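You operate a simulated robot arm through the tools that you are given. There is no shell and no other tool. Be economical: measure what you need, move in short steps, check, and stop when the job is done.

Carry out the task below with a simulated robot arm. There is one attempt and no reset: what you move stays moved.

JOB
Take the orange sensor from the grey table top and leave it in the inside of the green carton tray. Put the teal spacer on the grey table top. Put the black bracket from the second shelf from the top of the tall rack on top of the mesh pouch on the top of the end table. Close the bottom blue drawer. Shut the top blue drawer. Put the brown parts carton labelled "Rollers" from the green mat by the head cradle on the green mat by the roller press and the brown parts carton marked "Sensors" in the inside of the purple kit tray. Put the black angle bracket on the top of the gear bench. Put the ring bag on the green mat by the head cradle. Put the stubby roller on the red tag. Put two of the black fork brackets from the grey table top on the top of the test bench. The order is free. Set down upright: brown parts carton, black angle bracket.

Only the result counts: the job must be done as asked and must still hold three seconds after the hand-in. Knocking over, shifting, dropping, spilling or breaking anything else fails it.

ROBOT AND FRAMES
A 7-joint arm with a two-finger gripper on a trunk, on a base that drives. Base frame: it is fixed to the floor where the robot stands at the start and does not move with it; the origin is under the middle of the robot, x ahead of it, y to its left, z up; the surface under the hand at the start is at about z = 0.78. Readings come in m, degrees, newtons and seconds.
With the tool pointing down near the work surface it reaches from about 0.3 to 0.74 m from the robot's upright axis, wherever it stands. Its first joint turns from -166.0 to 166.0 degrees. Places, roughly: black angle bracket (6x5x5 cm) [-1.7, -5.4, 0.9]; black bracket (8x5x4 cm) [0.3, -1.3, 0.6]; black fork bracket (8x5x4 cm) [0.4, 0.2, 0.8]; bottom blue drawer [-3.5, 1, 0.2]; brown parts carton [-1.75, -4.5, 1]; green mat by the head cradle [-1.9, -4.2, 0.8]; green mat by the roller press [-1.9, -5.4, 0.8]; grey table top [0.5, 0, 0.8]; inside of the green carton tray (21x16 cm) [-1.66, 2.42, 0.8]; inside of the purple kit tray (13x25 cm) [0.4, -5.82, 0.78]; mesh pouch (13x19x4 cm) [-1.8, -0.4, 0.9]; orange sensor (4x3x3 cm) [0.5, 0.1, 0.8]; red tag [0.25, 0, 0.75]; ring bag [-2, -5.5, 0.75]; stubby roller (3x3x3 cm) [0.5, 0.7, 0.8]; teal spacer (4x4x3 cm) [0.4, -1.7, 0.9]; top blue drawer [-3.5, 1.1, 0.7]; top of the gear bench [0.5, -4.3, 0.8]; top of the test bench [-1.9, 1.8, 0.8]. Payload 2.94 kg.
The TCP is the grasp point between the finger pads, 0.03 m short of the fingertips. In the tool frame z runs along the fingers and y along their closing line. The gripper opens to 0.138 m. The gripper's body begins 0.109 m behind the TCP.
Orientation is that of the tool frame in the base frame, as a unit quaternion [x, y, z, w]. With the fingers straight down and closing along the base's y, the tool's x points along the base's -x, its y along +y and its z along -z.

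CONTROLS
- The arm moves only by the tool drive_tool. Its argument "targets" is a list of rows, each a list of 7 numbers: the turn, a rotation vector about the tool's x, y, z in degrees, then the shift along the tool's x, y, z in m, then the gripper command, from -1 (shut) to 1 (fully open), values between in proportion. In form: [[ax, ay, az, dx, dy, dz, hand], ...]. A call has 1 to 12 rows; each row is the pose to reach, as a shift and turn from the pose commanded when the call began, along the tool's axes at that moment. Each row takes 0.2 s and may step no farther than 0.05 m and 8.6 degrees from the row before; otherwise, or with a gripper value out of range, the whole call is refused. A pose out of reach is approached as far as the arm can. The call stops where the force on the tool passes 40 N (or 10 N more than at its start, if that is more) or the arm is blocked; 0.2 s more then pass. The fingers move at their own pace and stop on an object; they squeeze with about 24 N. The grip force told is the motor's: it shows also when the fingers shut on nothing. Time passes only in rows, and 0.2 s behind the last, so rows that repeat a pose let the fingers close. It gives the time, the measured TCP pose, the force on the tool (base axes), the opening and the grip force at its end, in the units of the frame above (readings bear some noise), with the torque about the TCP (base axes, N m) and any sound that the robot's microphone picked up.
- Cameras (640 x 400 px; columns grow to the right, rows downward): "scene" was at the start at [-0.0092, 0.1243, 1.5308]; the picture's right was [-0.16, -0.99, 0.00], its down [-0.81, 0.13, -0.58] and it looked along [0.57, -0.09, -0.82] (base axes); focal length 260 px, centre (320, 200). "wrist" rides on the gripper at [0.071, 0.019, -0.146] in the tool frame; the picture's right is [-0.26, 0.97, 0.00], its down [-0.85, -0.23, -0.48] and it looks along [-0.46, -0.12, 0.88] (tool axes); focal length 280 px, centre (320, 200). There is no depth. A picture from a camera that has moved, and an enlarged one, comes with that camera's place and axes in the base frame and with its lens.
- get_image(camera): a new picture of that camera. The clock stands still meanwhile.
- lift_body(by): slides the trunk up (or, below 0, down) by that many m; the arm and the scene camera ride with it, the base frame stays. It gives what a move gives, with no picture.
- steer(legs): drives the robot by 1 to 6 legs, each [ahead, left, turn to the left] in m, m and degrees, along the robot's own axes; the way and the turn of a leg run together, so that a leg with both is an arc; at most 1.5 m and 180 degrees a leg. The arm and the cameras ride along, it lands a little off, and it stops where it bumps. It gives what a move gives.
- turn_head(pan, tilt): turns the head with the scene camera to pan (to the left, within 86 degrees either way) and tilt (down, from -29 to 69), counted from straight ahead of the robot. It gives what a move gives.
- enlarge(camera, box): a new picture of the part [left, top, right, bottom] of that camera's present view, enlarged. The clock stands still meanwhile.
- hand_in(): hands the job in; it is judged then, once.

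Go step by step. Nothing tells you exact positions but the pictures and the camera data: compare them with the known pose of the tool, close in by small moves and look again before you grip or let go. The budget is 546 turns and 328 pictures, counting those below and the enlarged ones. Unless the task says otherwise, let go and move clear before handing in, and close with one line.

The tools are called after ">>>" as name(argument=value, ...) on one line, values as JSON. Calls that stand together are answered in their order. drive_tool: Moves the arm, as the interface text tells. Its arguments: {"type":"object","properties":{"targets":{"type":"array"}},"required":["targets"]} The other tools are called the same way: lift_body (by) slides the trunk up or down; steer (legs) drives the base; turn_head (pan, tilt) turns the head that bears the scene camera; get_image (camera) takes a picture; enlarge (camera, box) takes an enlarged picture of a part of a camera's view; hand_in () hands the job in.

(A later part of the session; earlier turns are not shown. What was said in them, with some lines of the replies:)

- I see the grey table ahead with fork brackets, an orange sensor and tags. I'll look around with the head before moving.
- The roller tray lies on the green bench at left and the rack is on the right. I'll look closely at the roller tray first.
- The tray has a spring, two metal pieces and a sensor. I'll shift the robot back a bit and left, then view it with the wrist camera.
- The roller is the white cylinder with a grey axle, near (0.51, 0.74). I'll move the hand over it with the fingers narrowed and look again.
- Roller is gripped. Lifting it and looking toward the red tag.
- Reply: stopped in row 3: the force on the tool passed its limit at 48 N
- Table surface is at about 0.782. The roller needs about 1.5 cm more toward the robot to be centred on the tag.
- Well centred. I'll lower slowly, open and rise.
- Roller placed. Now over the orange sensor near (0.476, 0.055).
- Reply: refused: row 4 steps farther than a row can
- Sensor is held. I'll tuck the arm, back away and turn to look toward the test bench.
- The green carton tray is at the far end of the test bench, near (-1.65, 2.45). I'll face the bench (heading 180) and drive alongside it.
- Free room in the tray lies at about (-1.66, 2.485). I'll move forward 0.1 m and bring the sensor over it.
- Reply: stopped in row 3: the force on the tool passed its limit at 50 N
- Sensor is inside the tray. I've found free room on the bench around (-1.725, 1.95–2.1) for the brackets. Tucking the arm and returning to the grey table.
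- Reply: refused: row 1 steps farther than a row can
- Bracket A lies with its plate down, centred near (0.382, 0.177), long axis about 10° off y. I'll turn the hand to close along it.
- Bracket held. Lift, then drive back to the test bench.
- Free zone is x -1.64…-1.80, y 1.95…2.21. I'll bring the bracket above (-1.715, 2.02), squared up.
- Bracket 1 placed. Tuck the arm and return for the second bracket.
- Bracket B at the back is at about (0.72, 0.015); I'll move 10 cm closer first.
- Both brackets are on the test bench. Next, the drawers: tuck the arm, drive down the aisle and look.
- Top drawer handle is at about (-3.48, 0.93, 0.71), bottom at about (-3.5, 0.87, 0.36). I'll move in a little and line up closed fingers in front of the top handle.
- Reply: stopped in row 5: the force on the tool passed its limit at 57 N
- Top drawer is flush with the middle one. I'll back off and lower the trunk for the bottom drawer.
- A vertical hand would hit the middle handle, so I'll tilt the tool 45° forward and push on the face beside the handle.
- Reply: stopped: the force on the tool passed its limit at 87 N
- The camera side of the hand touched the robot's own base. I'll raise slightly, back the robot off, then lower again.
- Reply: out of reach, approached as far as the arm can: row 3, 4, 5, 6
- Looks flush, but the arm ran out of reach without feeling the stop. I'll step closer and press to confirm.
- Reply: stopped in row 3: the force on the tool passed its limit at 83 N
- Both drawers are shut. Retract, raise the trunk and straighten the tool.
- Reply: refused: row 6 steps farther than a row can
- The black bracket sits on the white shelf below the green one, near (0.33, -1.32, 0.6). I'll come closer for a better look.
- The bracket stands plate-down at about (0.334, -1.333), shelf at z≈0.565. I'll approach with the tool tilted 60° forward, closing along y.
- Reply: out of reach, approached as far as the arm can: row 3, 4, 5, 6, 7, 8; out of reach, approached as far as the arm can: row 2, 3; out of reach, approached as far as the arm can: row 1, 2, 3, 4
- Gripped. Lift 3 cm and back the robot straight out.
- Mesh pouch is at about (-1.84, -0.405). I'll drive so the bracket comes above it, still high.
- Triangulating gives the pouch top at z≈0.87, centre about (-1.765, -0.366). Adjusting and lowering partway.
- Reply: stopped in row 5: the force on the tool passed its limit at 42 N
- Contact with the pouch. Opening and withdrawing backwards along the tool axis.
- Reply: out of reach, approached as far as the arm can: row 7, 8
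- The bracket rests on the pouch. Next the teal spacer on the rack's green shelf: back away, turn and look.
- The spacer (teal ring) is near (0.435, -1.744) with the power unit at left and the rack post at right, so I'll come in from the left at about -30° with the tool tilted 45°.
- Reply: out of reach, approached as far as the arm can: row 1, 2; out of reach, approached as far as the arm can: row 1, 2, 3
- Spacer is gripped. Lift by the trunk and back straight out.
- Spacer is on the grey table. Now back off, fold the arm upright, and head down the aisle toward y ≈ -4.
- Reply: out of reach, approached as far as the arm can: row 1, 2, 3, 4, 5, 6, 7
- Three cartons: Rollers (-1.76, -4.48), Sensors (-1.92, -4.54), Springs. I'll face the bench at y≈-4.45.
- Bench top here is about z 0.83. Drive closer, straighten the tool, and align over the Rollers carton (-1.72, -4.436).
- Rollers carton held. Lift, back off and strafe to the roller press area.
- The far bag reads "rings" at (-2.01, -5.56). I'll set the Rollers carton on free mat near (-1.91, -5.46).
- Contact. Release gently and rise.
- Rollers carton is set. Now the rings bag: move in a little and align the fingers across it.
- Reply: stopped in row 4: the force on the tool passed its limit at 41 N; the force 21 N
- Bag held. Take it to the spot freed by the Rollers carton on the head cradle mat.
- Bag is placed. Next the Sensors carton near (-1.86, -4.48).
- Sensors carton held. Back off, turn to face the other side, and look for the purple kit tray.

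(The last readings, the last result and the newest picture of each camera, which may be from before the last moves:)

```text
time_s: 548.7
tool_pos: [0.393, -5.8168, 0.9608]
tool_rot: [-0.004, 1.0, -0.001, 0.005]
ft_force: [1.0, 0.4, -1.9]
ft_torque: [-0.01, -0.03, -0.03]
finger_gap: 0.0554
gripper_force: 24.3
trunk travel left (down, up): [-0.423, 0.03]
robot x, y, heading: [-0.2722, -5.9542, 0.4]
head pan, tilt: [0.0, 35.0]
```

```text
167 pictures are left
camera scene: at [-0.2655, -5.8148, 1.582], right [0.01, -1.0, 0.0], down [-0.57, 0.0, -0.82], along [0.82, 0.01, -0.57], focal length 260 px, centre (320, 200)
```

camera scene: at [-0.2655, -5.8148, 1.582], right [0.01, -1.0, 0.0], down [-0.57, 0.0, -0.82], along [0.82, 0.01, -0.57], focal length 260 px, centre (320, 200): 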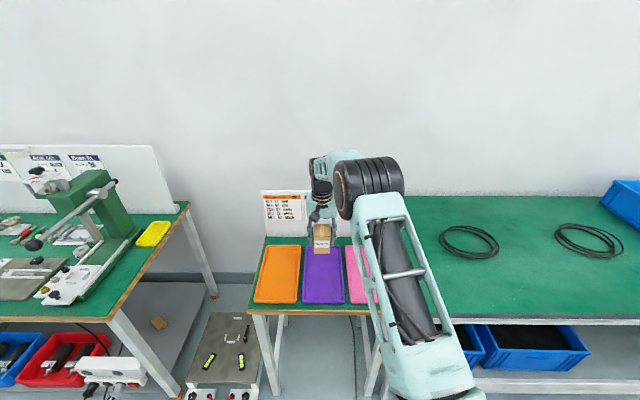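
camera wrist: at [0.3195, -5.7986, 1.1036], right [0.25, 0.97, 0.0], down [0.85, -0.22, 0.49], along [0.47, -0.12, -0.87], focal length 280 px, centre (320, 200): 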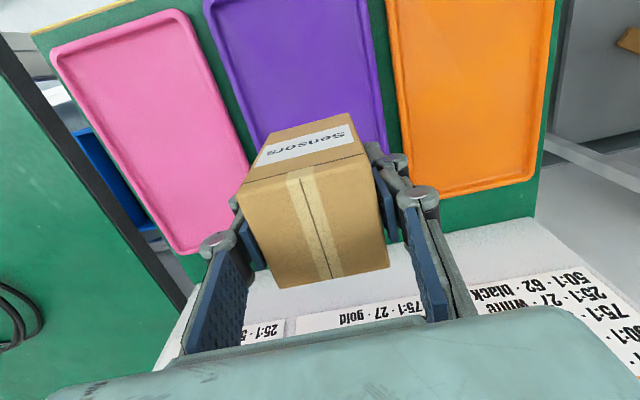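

>>> drive_tool(targets=[[0, 0, 0, 0, 0, 0.04, -1], [0, 0, 0, 0, 0, 0.08, -1], [0, 0, 0, 0, 0, 0.095, -1]])

>>> get_image(camera="wrist")

```text
time_s: 549.5
tool_pos: [0.3922, -5.8176, 0.864]
tool_rot: [-0.005, 1.0, -0.002, 0.005]
ft_force: [0.6, 0.4, -0.8]
ft_torque: [-0.01, 0.0, 0.01]
finger_gap: 0.0552
gripper_force: 24.3
trunk travel left (down, up): [-0.423, 0.03]
robot x, y, heading: [-0.2742, -5.9519, 0.3]
head pan, tilt: [0.0, 35.0]
```

```text
166 pictures are left
camera wrist: at [0.3182, -5.8005, 1.0073], right [0.25, 0.97, 0.0], down [0.85, -0.22, 0.49], along [0.47, -0.12, -0.87], focal length 280 px, centre (320, 200)
```

wrist: 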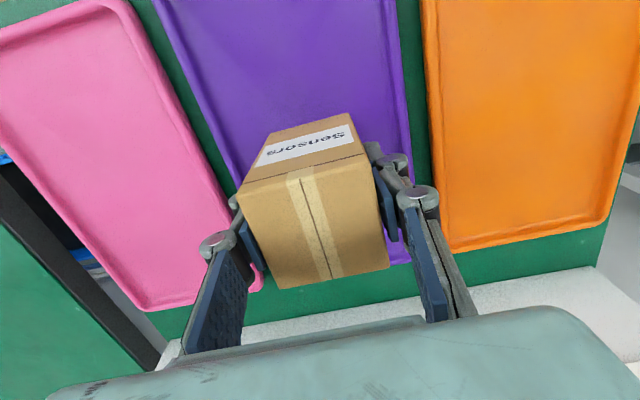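

>>> drive_tool(targets=[[0, 0, 0, 0, 0, 0.008, -1], [0, 0, 0, 0, 0, 0.013, -1], [0, 0, 0, 0, 0, 0.017, -1], [0, 0, 0, 0, 0, 0.02, -1], [0, 0, 0, 0, 0, 0.023, -1], [0, 0, 0, 0, 0, 0.026, -1]])

```text
time_s: 550.9
tool_pos: [0.3939, -5.8177, 0.8408]
tool_rot: [-0.005, 1.0, -0.001, 0.006]
ft_force: [-0.3, 0.1, -1.1]
ft_torque: [0.01, 0.01, -0.01]
finger_gap: 0.0554
gripper_force: 23.8
trunk travel left (down, up): [-0.423, 0.03]
robot x, y, heading: [-0.2723, -5.9504, 0.3]
head pan, tilt: [0.0, 35.0]
```

>>> drive_tool(targets=[[0, 0, 0, 0, 0, 0.003, -1], [0, 0, 0, 0, 0, 0.006, -1], [0, 0, 0, 0, 0, 0.009, -1], [0, 0, 0, 0, 0, 0.012, -1], [0, 0, 0, 0, 0, 0.015, -1]])

>>> get_image(camera="wrist")

```text
time_s: 552.1
tool_pos: [0.3949, -5.8185, 0.8298]
tool_rot: [-0.004, 1.0, -0.002, 0.009]
ft_force: [-3.2, 0.5, 21.2]
ft_torque: [0.0, 0.06, 0.0]
finger_gap: 0.0557
gripper_force: 24.4
trunk travel left (down, up): [-0.423, 0.03]
robot x, y, heading: [-0.2762, -5.95, 0.5]
head pan, tilt: [0.0, 35.0]
```

```text
165 pictures are left
camera wrist: at [0.3202, -5.7992, 0.9733], right [0.25, 0.97, 0.0], down [0.84, -0.22, 0.49], along [0.48, -0.12, -0.87], focal length 280 px, centre (320, 200)
```

wrist: 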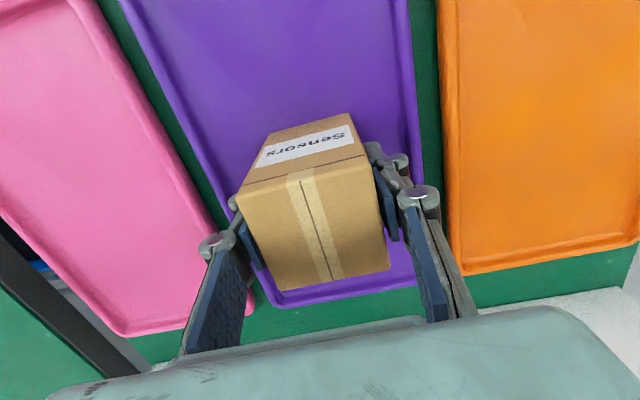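

>>> drive_tool(targets=[[0, 0, 0, 0, 0, -0.002, -0.1], [0, 0, 0, 0, 0, -0.002, 0.0], [0, 0, 0, 0, 0, -0.002, 0.05], [0, 0, 0, 0, 0, -0.04, 0.05], [0, 0, 0, 0, 0, -0.085, 0.05], [0, 0, 0, 0, 0, -0.13, 0.05], [0, 0, 0, 0, 0, -0.175, 0.05], [0, 0, 0, 0.02, 0, -0.215, 0.05]])

>>> get_image(camera="wrist")

```text
time_s: 553.9
tool_pos: [0.3708, -5.8167, 1.0421]
tool_rot: [-0.005, 1.0, -0.002, 0.007]
ft_force: [-0.1, 0.3, 0.6]
ft_torque: [0.02, 0.0, 0.01]
finger_gap: 0.0726
gripper_force: 0.1
trunk travel left (down, up): [-0.423, 0.03]
robot x, y, heading: [-0.271, -5.9519, 0.4]
head pan, tilt: [0.0, 35.0]
```

```text
164 pictures are left
camera wrist: at [0.2974, -5.7977, 1.1854], right [0.25, 0.97, 0.0], down [0.84, -0.22, 0.49], along [0.47, -0.12, -0.87], focal length 280 px, centre (320, 200)
```

wrist: 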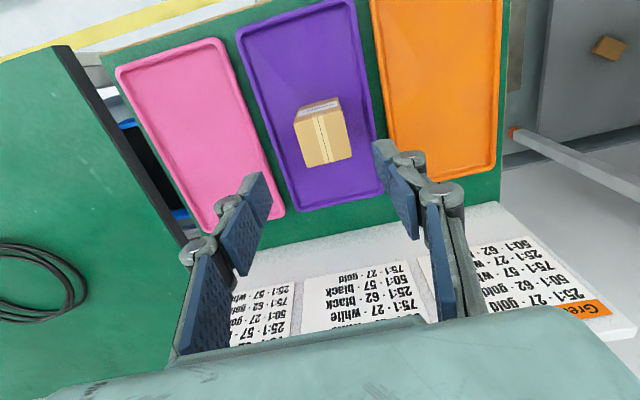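

Sensors carton stands in the purple tray. Last item: the black angle bracket; drive back across to it.

>>> steer(legs=[[-0.5, 0, 0], [0, 0, 180], [0, -0.65, 0], [0.2, 0, 0]])

>>> turn_head(pan=0, tilt=45)

>>> get_image(camera="wrist")

>>> get_image(camera="scene")

```text
time_s: 571.1
tool_pos: [-1.6334, -5.4448, 1.0402]
tool_rot: [1.0, 0.0, -0.005, -0.002]
ft_force: [0.1, 0.0, -0.3]
ft_torque: [-0.02, -0.01, -0.01]
finger_gap: 0.0724
gripper_force: 0.2
trunk travel left (down, up): [-0.423, 0.03]
robot x, y, heading: [-0.9889, -5.3126, 180.1]
head pan, tilt: [0.0, 35.0]
```

```text
time_s: 571.8
tool_pos: [-1.6332, -5.4441, 1.0403]
tool_rot: [1.0, 0.0, -0.005, -0.002]
ft_force: [0.6, 1.4, -1.1]
ft_torque: [0.0, -0.03, -0.01]
finger_gap: 0.0726
gripper_force: 0.0
trunk travel left (down, up): [-0.423, 0.03]
robot x, y, heading: [-0.9858, -5.3142, 180.0]
head pan, tilt: [0.0, 45.0]
```

```text
163 pictures are left
camera wrist: at [-1.5617, -5.4653, 1.1844], right [-0.26, -0.97, 0.0], down [-0.84, 0.23, 0.49], along [-0.47, 0.13, -0.87], focal length 280 px, centre (320, 200)
```

wrist: 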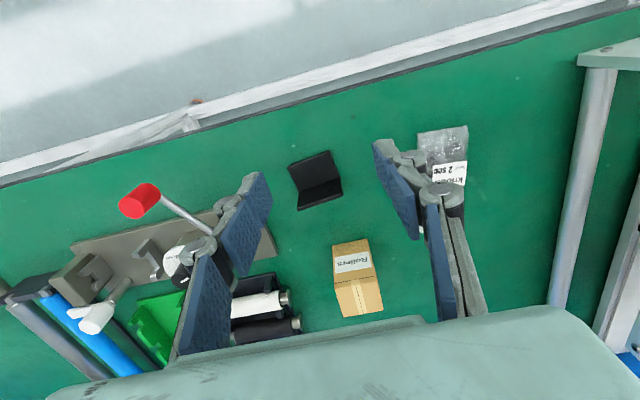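

```text
162 pictures are left
camera scene: at [-0.99, -5.4499, 1.5672], right [0.0, 1.0, 0.0], down [0.71, 0.0, -0.71], along [-0.71, 0.0, -0.71], focal length 260 px, centre (320, 200)
```

scene: 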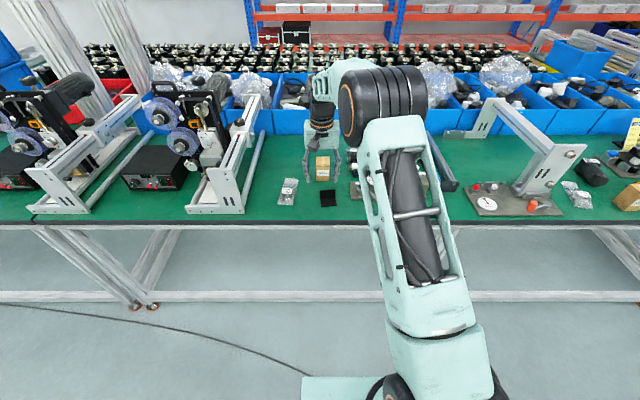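

>>> enlarge(camera="wrist", box=[260, 130, 380, 230])

>>> enlarge(camera="scene", box=[290, 160, 370, 220])

```text
4.00 times, centred on (320, 180) of wrist
camera zoom: at [-1.5617, -5.4653, 1.1844], right [-0.26, -0.97, 0.0], down [-0.84, 0.23, 0.49], along [-0.47, 0.13, -0.87], focal length 1122 px, centre (320, 280)
```

zoom: 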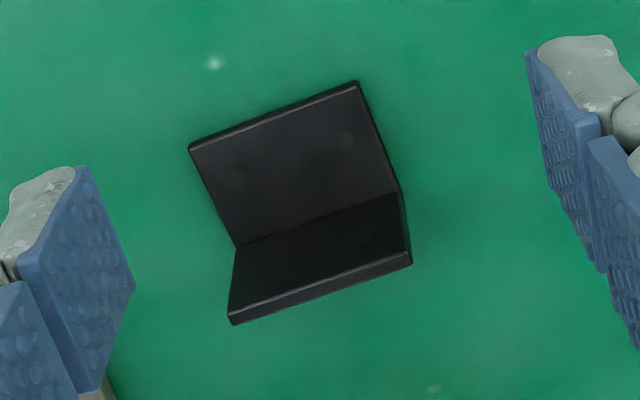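

```text
6.67 times, centred on (330, 190) of scene
camera zoom: at [-0.99, -5.4499, 1.5672], right [0.0, 1.0, 0.0], down [0.71, 0.0, -0.71], along [-0.71, 0.0, -0.71], focal length 1734 px, centre (253, 267)
```

zoom: 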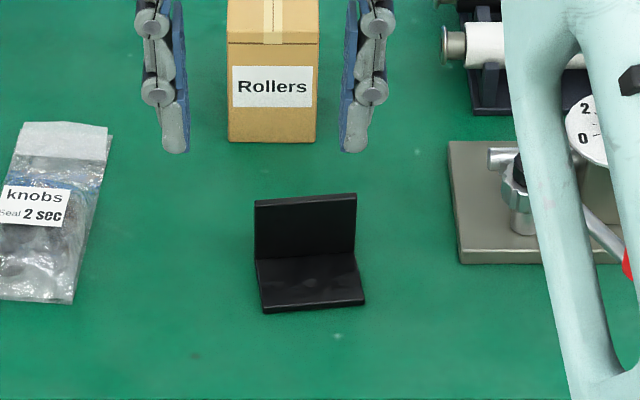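

The L bracket stands with its plate along y at x≈-1.727. I'll grip the vertical plate through its thickness: move in and turn the hand ~84°.

>>> steer(legs=[[0.1, 0, 0]])

>>> drive_tool(targets=[[0, 0, 8.4, 0, -0.003, 0, 0], [0, 0, 16.8, 0, -0.006, 0, -0.1], [0, 0, 25.2, 0, -0.009, 0, -0.2], [0, 0, 33.6, 0, -0.012, 0, -0.25], [0, 0, 42, 0, -0.015, 0, -0.25], [0, 0, 50.4, 0.002, -0.018, 0, -0.25], [0, 0, 58.8, 0.004, -0.021, 0.01, -0.25], [0, 0, 67.2, 0.006, -0.024, 0.02, -0.25], [0, 0, 75.6, 0.006, -0.025, 0.03, -0.25], [0, 0, 84.2, 0.006, -0.025, 0.04, -0.25]])

>>> get_image(camera="wrist")

```text
time_s: 572.9
tool_pos: [-1.7324, -5.4449, 1.0401]
tool_rot: [1.0, 0.0, -0.005, -0.002]
ft_force: [-0.6, 0.7, -1.3]
ft_torque: [0.0, -0.06, -0.01]
finger_gap: 0.0726
gripper_force: 0.1
trunk travel left (down, up): [-0.423, 0.03]
robot x, y, heading: [-1.0847, -5.314, 179.8]
head pan, tilt: [0.0, 45.0]
```

```text
time_s: 575.1
tool_pos: [-1.7256, -5.4188, 1.0013]
tool_rot: [0.742, -0.67, -0.005, 0.001]
ft_force: [0.2, -0.4, -0.1]
ft_torque: [-0.01, -0.01, -0.05]
finger_gap: 0.0517
gripper_force: 0.1
trunk travel left (down, up): [-0.423, 0.03]
robot x, y, heading: [-1.0845, -5.3164, 179.8]
head pan, tilt: [0.0, 45.0]
```

```text
159 pictures are left
camera wrist: at [-1.7378, -5.4927, 1.1451], right [-0.99, 0.17, 0.01], down [0.15, 0.87, 0.48], along [0.07, 0.47, -0.88], focal length 280 px, centre (320, 200)
```

wrist: 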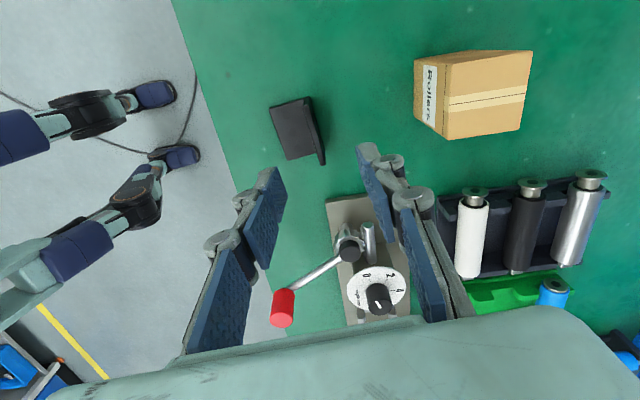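

>>> drive_tool(targets=[[0, 0, 0, 0.003, 0.002, 0.04, -0.25], [0, 0, 0, 0.003, 0.002, 0.08, -0.25], [0, 0, 0, 0.003, 0.002, 0.095, -0.25]])

>>> get_image(camera="wrist")

```text
time_s: 575.9
tool_pos: [-1.7282, -5.4217, 0.9057]
tool_rot: [0.742, -0.67, -0.006, 0.002]
ft_force: [0.1, -0.2, 0.8]
ft_torque: [0.01, 0.0, 0.02]
finger_gap: 0.0518
gripper_force: 0.1
trunk travel left (down, up): [-0.423, 0.03]
robot x, y, heading: [-1.0834, -5.317, 179.9]
head pan, tilt: [0.0, 45.0]
```

```text
158 pictures are left
camera wrist: at [-1.7394, -5.4963, 1.0503], right [-0.99, 0.16, 0.01], down [0.15, 0.87, 0.48], along [0.07, 0.47, -0.88], focal length 280 px, centre (320, 200)
```

wrist: 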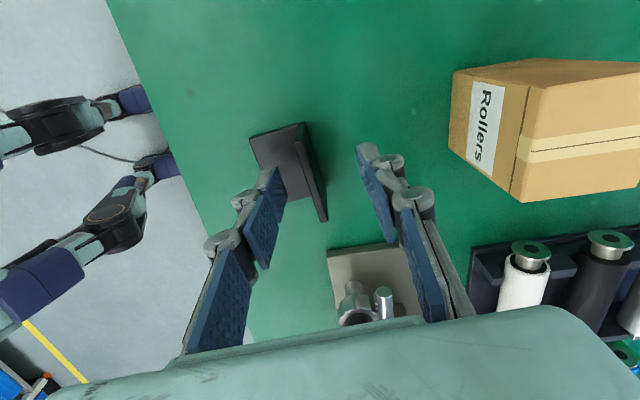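

>>> drive_tool(targets=[[0, 0, 0, 0.003, 0, 0.015, -0.25], [0, 0, 0, 0.003, 0, 0.031, -0.25], [0, 0, 0, 0.003, 0, 0.031, -0.5], [0, 0, 0, 0.003, 0, 0.031, -0.8], [0, 0, 0, 0.003, 0, 0.031, -1], [0, 0, 0, 0.003, 0, 0.031, -1]])

>>> get_image(camera="wrist")

```text
time_s: 577.3
tool_pos: [-1.728, -5.4251, 0.8744]
tool_rot: [0.742, -0.671, -0.004, 0.003]
ft_force: [-0.2, 0.1, -0.1]
ft_torque: [0.0, 0.01, 0.0]
finger_gap: 0.006
gripper_force: 24.3
trunk travel left (down, up): [-0.423, 0.03]
robot x, y, heading: [-1.0844, -5.3137, 180.0]
head pan, tilt: [0.0, 45.0]
```

```text
157 pictures are left
camera wrist: at [-1.7396, -5.4991, 1.0192], right [-0.99, 0.16, 0.01], down [0.15, 0.87, 0.48], along [0.07, 0.47, -0.88], focal length 280 px, centre (320, 200)
```

wrist: 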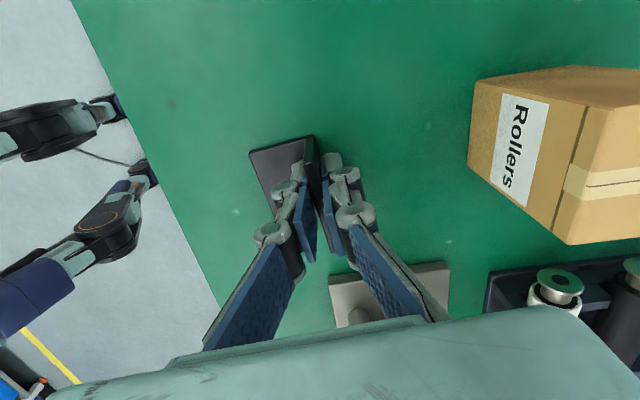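

Bracket gripped. Lift, back off, and turn toward the gear bench.

>>> drive_tool(targets=[[0, 0, 0, 0, 0, -0.02, -1], [0, 0, 0, 0, 0, -0.06, -1], [0, 0, 0, 0, 0, -0.1, -1], [0, 0, 0, 0, 0, -0.145, -1], [0, 0, 0, 0, 0, -0.19, -1]])

>>> get_image(camera="wrist")

>>> steer(legs=[[-0.3, 0, 0], [0, 0, -180], [0, 0.95, 0]])

>>> get_image(camera="scene")

```text
time_s: 578.5
tool_pos: [-1.726, -5.4227, 1.0661]
tool_rot: [0.742, -0.671, -0.005, 0.002]
ft_force: [0.5, 0.4, -1.0]
ft_torque: [-0.02, 0.03, -0.02]
finger_gap: 0.0059
gripper_force: 23.7
trunk travel left (down, up): [-0.423, 0.03]
robot x, y, heading: [-1.0874, -5.3124, 180.0]
head pan, tilt: [0.0, 45.0]
```

```text
156 pictures are left
camera wrist: at [-1.7369, -5.4966, 1.2099], right [-0.99, 0.16, 0.01], down [0.15, 0.87, 0.48], along [0.07, 0.47, -0.88], focal length 280 px, centre (320, 200)
```

wrist: 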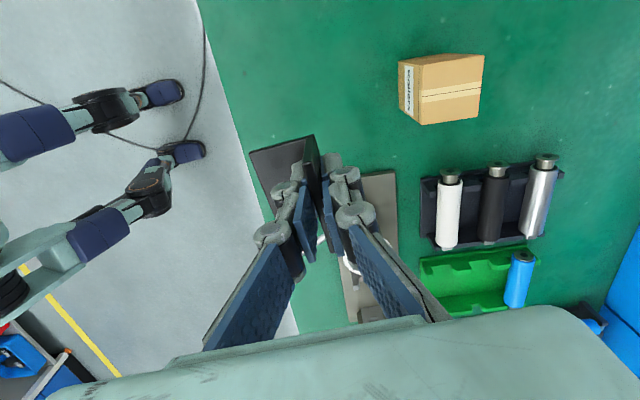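

```text
time_s: 596.2
tool_pos: [-0.2135, -4.206, 1.0651]
tool_rot: [0.646, 0.764, 0.003, 0.006]
ft_force: [0.7, 0.4, -1.3]
ft_torque: [0.0, -0.04, -0.01]
finger_gap: 0.0059
gripper_force: 23.9
trunk travel left (down, up): [-0.423, 0.03]
robot x, y, heading: [-0.8475, -4.357, 3.6]
head pan, tilt: [0.0, 45.0]
```

```text
155 pictures are left
camera scene: at [-0.8539, -4.2195, 1.5671], right [0.06, -1.0, 0.0], down [-0.71, -0.04, -0.71], along [0.71, 0.04, -0.71], focal length 260 px, centre (320, 200)
```

scene: 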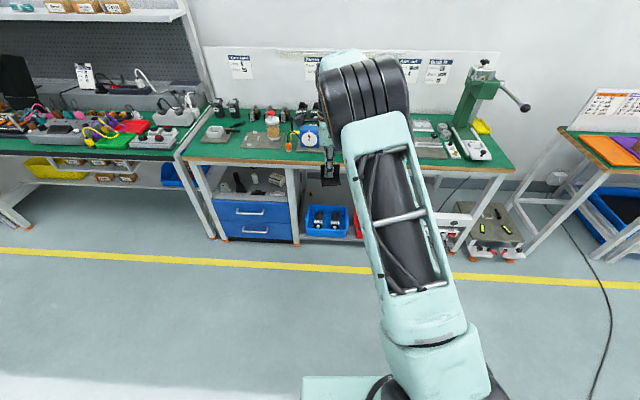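

>>> enlarge(camera="scene", box=[170, 70, 350, 190])

>>> enlarge(camera="scene", box=[340, 70, 540, 190])

```text
3.33 times, centred on (260, 130) of scene
camera zoom: at [-0.8539, -4.2195, 1.5671], right [0.06, -1.0, 0.0], down [-0.71, -0.04, -0.71], along [0.71, 0.04, -0.71], focal length 867 px, centre (520, 433)
```

zoom: 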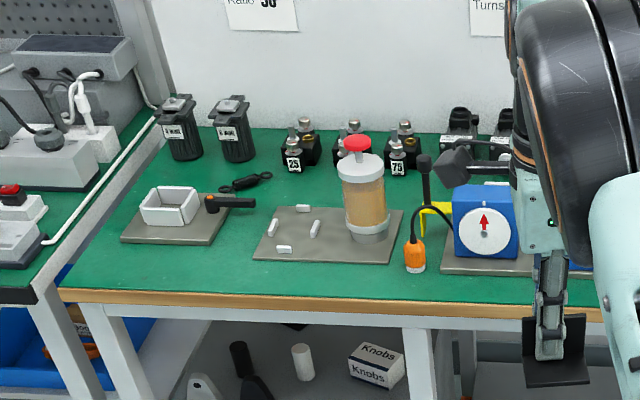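

```text
3.20 times, centred on (440, 130) of scene
camera zoom: at [-0.8539, -4.2195, 1.5671], right [0.06, -1.0, 0.0], down [-0.71, -0.04, -0.71], along [0.71, 0.04, -0.71], focal length 832 px, centre (-64, 424)
```

zoom: 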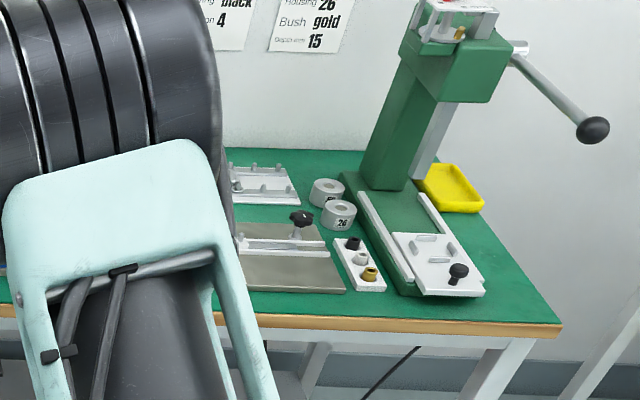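

Free strip on the gear bench front-left, around (0.25, -3.66). Drive toward it and look.

>>> steer(legs=[[0, 0.57, -3.6], [0.3, 0, 0]])

>>> get_image(camera="scene")

>>> get_image(camera="wrist")

```text
time_s: 603.2
tool_pos: [0.0774, -3.6892, 1.0637]
tool_rot: [0.671, 0.741, 0.002, 0.006]
ft_force: [0.5, 0.2, -2.3]
ft_torque: [0.05, -0.01, -0.03]
finger_gap: 0.0058
gripper_force: 24.2
trunk travel left (down, up): [-0.423, 0.03]
robot x, y, heading: [-0.5621, -3.7991, -0.3]
head pan, tilt: [0.0, 45.0]
```

```text
152 pictures are left
camera scene: at [-0.5629, -3.6608, 1.5671], right [0.0, -1.0, 0.0], down [-0.71, 0.0, -0.71], along [0.71, 0.0, -0.71], focal length 260 px, centre (320, 200)
```

scene: 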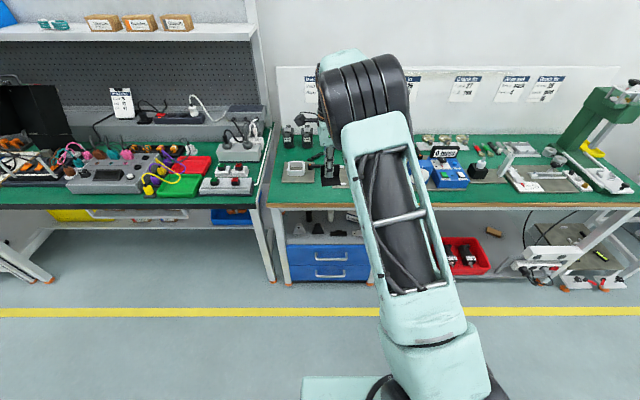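

```text
151 pictures are left
camera wrist: at [0.0864, -3.6169, 1.2089], right [0.99, -0.16, 0.01], down [-0.15, -0.87, 0.48], along [-0.07, -0.47, -0.88], focal length 280 px, centre (320, 200)
```

wrist: 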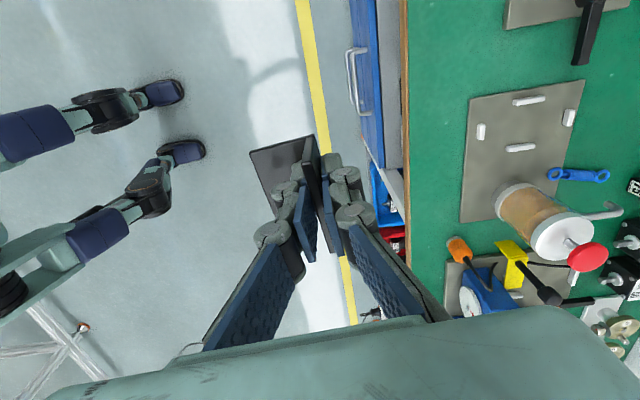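

>>> steer(legs=[[0.19, 0.03, 0.2]])

>>> get_image(camera="wrist")

```text
time_s: 604.8
tool_pos: [0.2644, -3.6583, 1.0647]
tool_rot: [0.67, 0.743, 0.002, 0.005]
ft_force: [0.9, 0.0, -1.3]
ft_torque: [0.01, 0.03, -0.02]
finger_gap: 0.0058
gripper_force: 24.1
trunk travel left (down, up): [-0.423, 0.03]
robot x, y, heading: [-0.3738, -3.7689, -0.3]
head pan, tilt: [0.0, 45.0]
```

```text
150 pictures are left
camera wrist: at [0.2751, -3.5857, 1.2088], right [0.99, -0.16, 0.01], down [-0.15, -0.87, 0.48], along [-0.07, -0.47, -0.88], focal length 280 px, centre (320, 200)
```

wrist: 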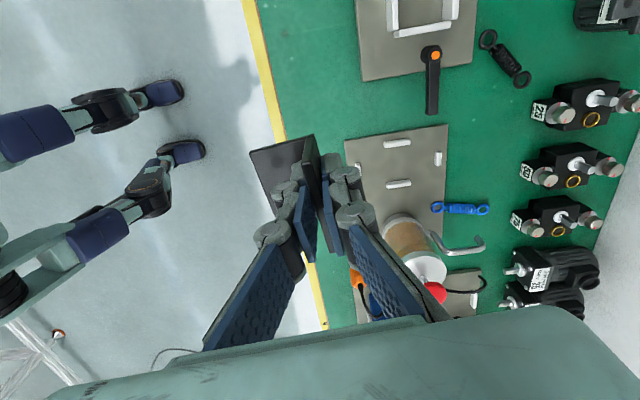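

>>> drive_tool(targets=[[0, 0, 0, -0.002, 0.015, 0.035, -1], [0, 0, 0, -0.004, 0.028, 0.075, -1], [0, 0, 0, -0.004, 0.028, 0.12, -1], [0, 0, 0, -0.004, 0.028, 0.155, -1]])

>>> get_image(camera="wrist")

>>> enlarge(camera="scene", box=[240, 120, 440, 245])

```text
time_s: 605.8
tool_pos: [0.2958, -3.6599, 0.9113]
tool_rot: [0.67, 0.743, 0.003, 0.006]
ft_force: [0.4, 0.6, -1.3]
ft_torque: [-0.01, -0.01, -0.03]
finger_gap: 0.0059
gripper_force: 24.2
trunk travel left (down, up): [-0.423, 0.03]
robot x, y, heading: [-0.3744, -3.7673, 0.1]
head pan, tilt: [0.0, 45.0]
```

```text
149 pictures are left
camera wrist: at [0.305, -3.5865, 1.055], right [0.99, -0.16, 0.01], down [-0.15, -0.87, 0.48], along [-0.07, -0.47, -0.88], focal length 280 px, centre (320, 200)
```

wrist: 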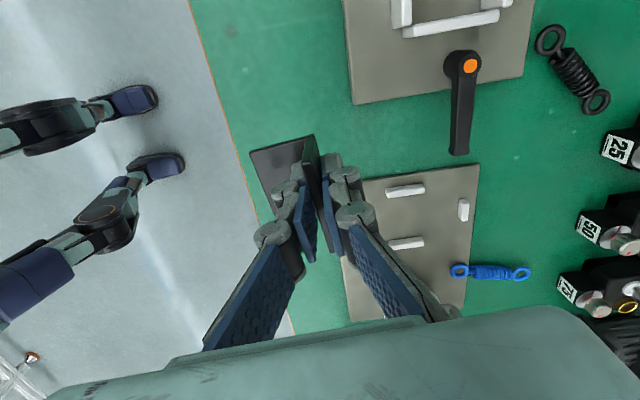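

```text
3.20 times, centred on (340, 182) of scene
camera zoom: at [-0.3743, -3.6315, 1.5672], right [0.0, -1.0, 0.0], down [-0.71, 0.0, -0.71], along [0.71, 0.0, -0.71], focal length 832 px, centre (256, 256)
```

zoom: 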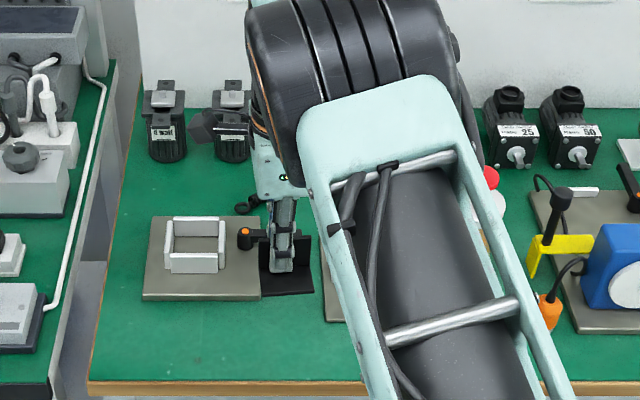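

>>> drive_tool(targets=[[0, 0, 0, 0, -0.003, 0.035, -1], [0, 0, 0, 0, -0.003, 0.07, -1], [0, 0, 0, 0, -0.003, 0.085, -1]])

>>> get_image(camera="wrist")

```text
time_s: 606.6
tool_pos: [0.2939, -3.6598, 0.8248]
tool_rot: [0.67, 0.742, 0.002, 0.006]
ft_force: [-0.6, 0.8, -0.3]
ft_torque: [0.05, -0.02, 0.02]
finger_gap: 0.0058
gripper_force: 23.9
trunk travel left (down, up): [-0.423, 0.03]
robot x, y, heading: [-0.3783, -3.7653, 0.1]
head pan, tilt: [0.0, 45.0]
```

```text
147 pictures are left
camera wrist: at [0.3029, -3.5882, 0.9692], right [0.99, -0.16, 0.01], down [-0.15, -0.87, 0.48], along [-0.07, -0.47, -0.88], focal length 280 px, centre (320, 200)
```

wrist: 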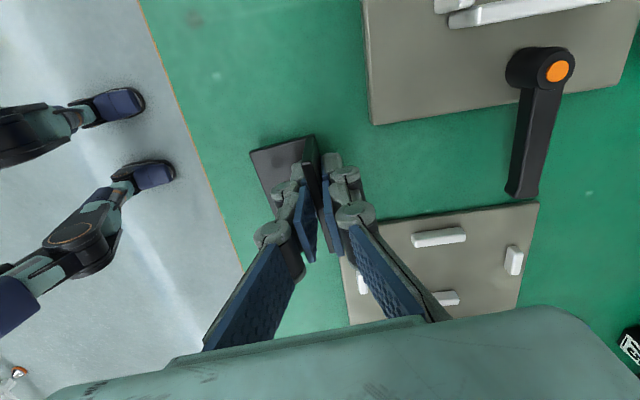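

>>> drive_tool(targets=[[0, 0, 0, 0, 0, 0.005, -1], [0, 0, 0, 0, 0, 0.009, -1], [0, 0, 0, 0, 0, 0.013, -1], [0, 0, 0, 0, 0, 0.017, -1], [0, 0, 0, 0, 0, 0.021, -1], [0, 0, 0, 0, 0, 0.025, -1], [0, 0, 0, 0, 0, 0.029, -1]])

>>> get_image(camera="wrist")

```text
time_s: 607.8
tool_pos: [0.2962, -3.6599, 0.8136]
tool_rot: [0.669, 0.743, 0.008, 0.009]
ft_force: [-4.0, -0.3, 19.8]
ft_torque: [-0.01, 0.8, 0.04]
finger_gap: 0.0061
gripper_force: 23.9
trunk travel left (down, up): [-0.423, 0.03]
robot x, y, heading: [-0.3756, -3.7671, -0.2]
head pan, tilt: [0.0, 45.0]
stopped in row 6: the force on the tool passed its limit at 44 N (the readings are from after the stop); the commanded pose is now the measured one
```

```text
146 pictures are left
camera wrist: at [0.3043, -3.5879, 0.9578], right [0.99, -0.16, 0.02], down [-0.15, -0.87, 0.47], along [-0.06, -0.47, -0.88], focal length 280 px, centre (320, 200)
```

wrist: 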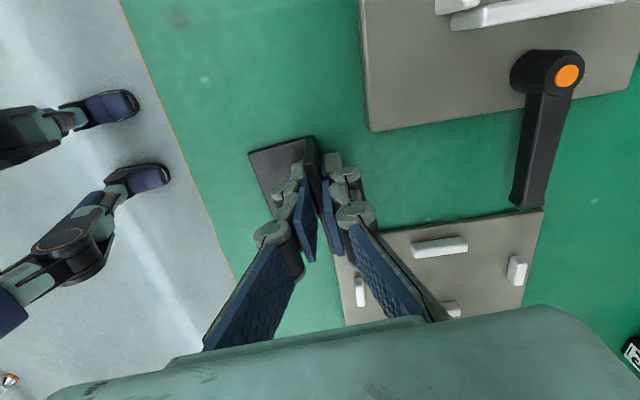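

>>> drive_tool(targets=[[0, 0, 0, 0, 0, -0.001, -0.9], [0, 0, 0, 0, 0, -0.001, -0.7], [0, 0, 0, 0, 0, -0.001, -0.45], [0, 0, 0, 0, 0, -0.001, -0.45], [0, 0, 0, 0, 0, -0.03, -0.45], [0, 0, 0, 0, 0, -0.075, -0.45], [0, 0, 0, 0, 0, -0.12, -0.45], [0, 0, 0, 0, 0, -0.165, -0.45], [0, 0, 0, 0, 0, -0.21, -0.45]])

>>> get_image(camera="wrist")

>>> enlarge(camera="scene", box=[240, 120, 440, 245])

```text
time_s: 609.8
tool_pos: [0.292, -3.6585, 1.0209]
tool_rot: [0.669, 0.743, 0.006, 0.008]
ft_force: [-0.1, 0.2, -0.1]
ft_torque: [-0.01, 0.02, -0.04]
finger_gap: 0.038
gripper_force: 0.1
trunk travel left (down, up): [-0.423, 0.03]
robot x, y, heading: [-0.3749, -3.7642, 0.2]
head pan, tilt: [0.0, 45.0]
```

```text
145 pictures are left
camera wrist: at [0.3009, -3.5864, 1.1654], right [0.99, -0.16, 0.02], down [-0.15, -0.87, 0.48], along [-0.06, -0.47, -0.88], focal length 280 px, centre (320, 200)
```

wrist: 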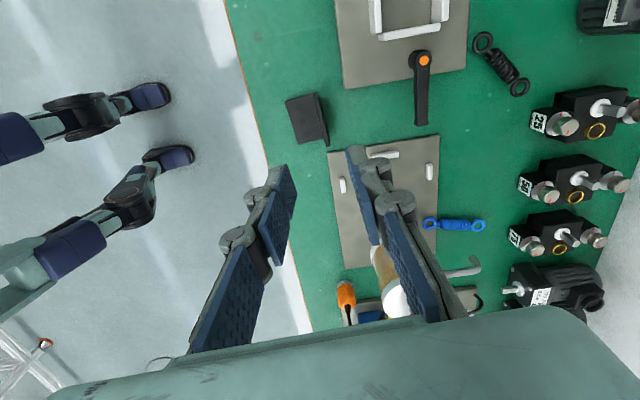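

```text
3.20 times, centred on (340, 182) of scene
camera zoom: at [-0.3755, -3.6317, 1.5671], right [0.0, -1.0, 0.0], down [-0.71, 0.0, -0.71], along [0.71, 0.0, -0.71], focal length 832 px, centre (256, 256)
```

zoom: 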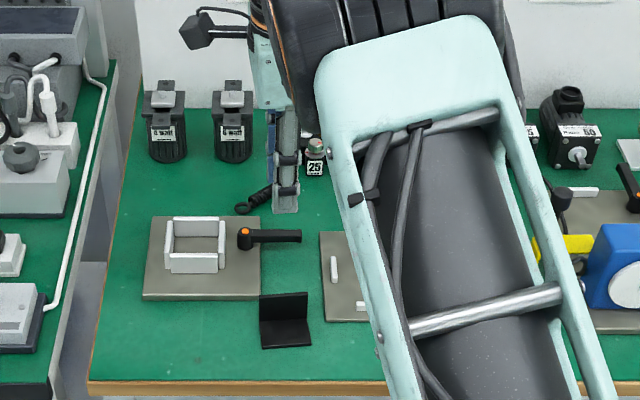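

The angle bracket stands upright on the gear bench and every other item has been seen in its place. The hand is open and clear, so I'm handing in.

>>> hand_in()

```text
The job is handed in.
```

I finished every part of the job and handed it in with the gripper open and clear; no result has come back.
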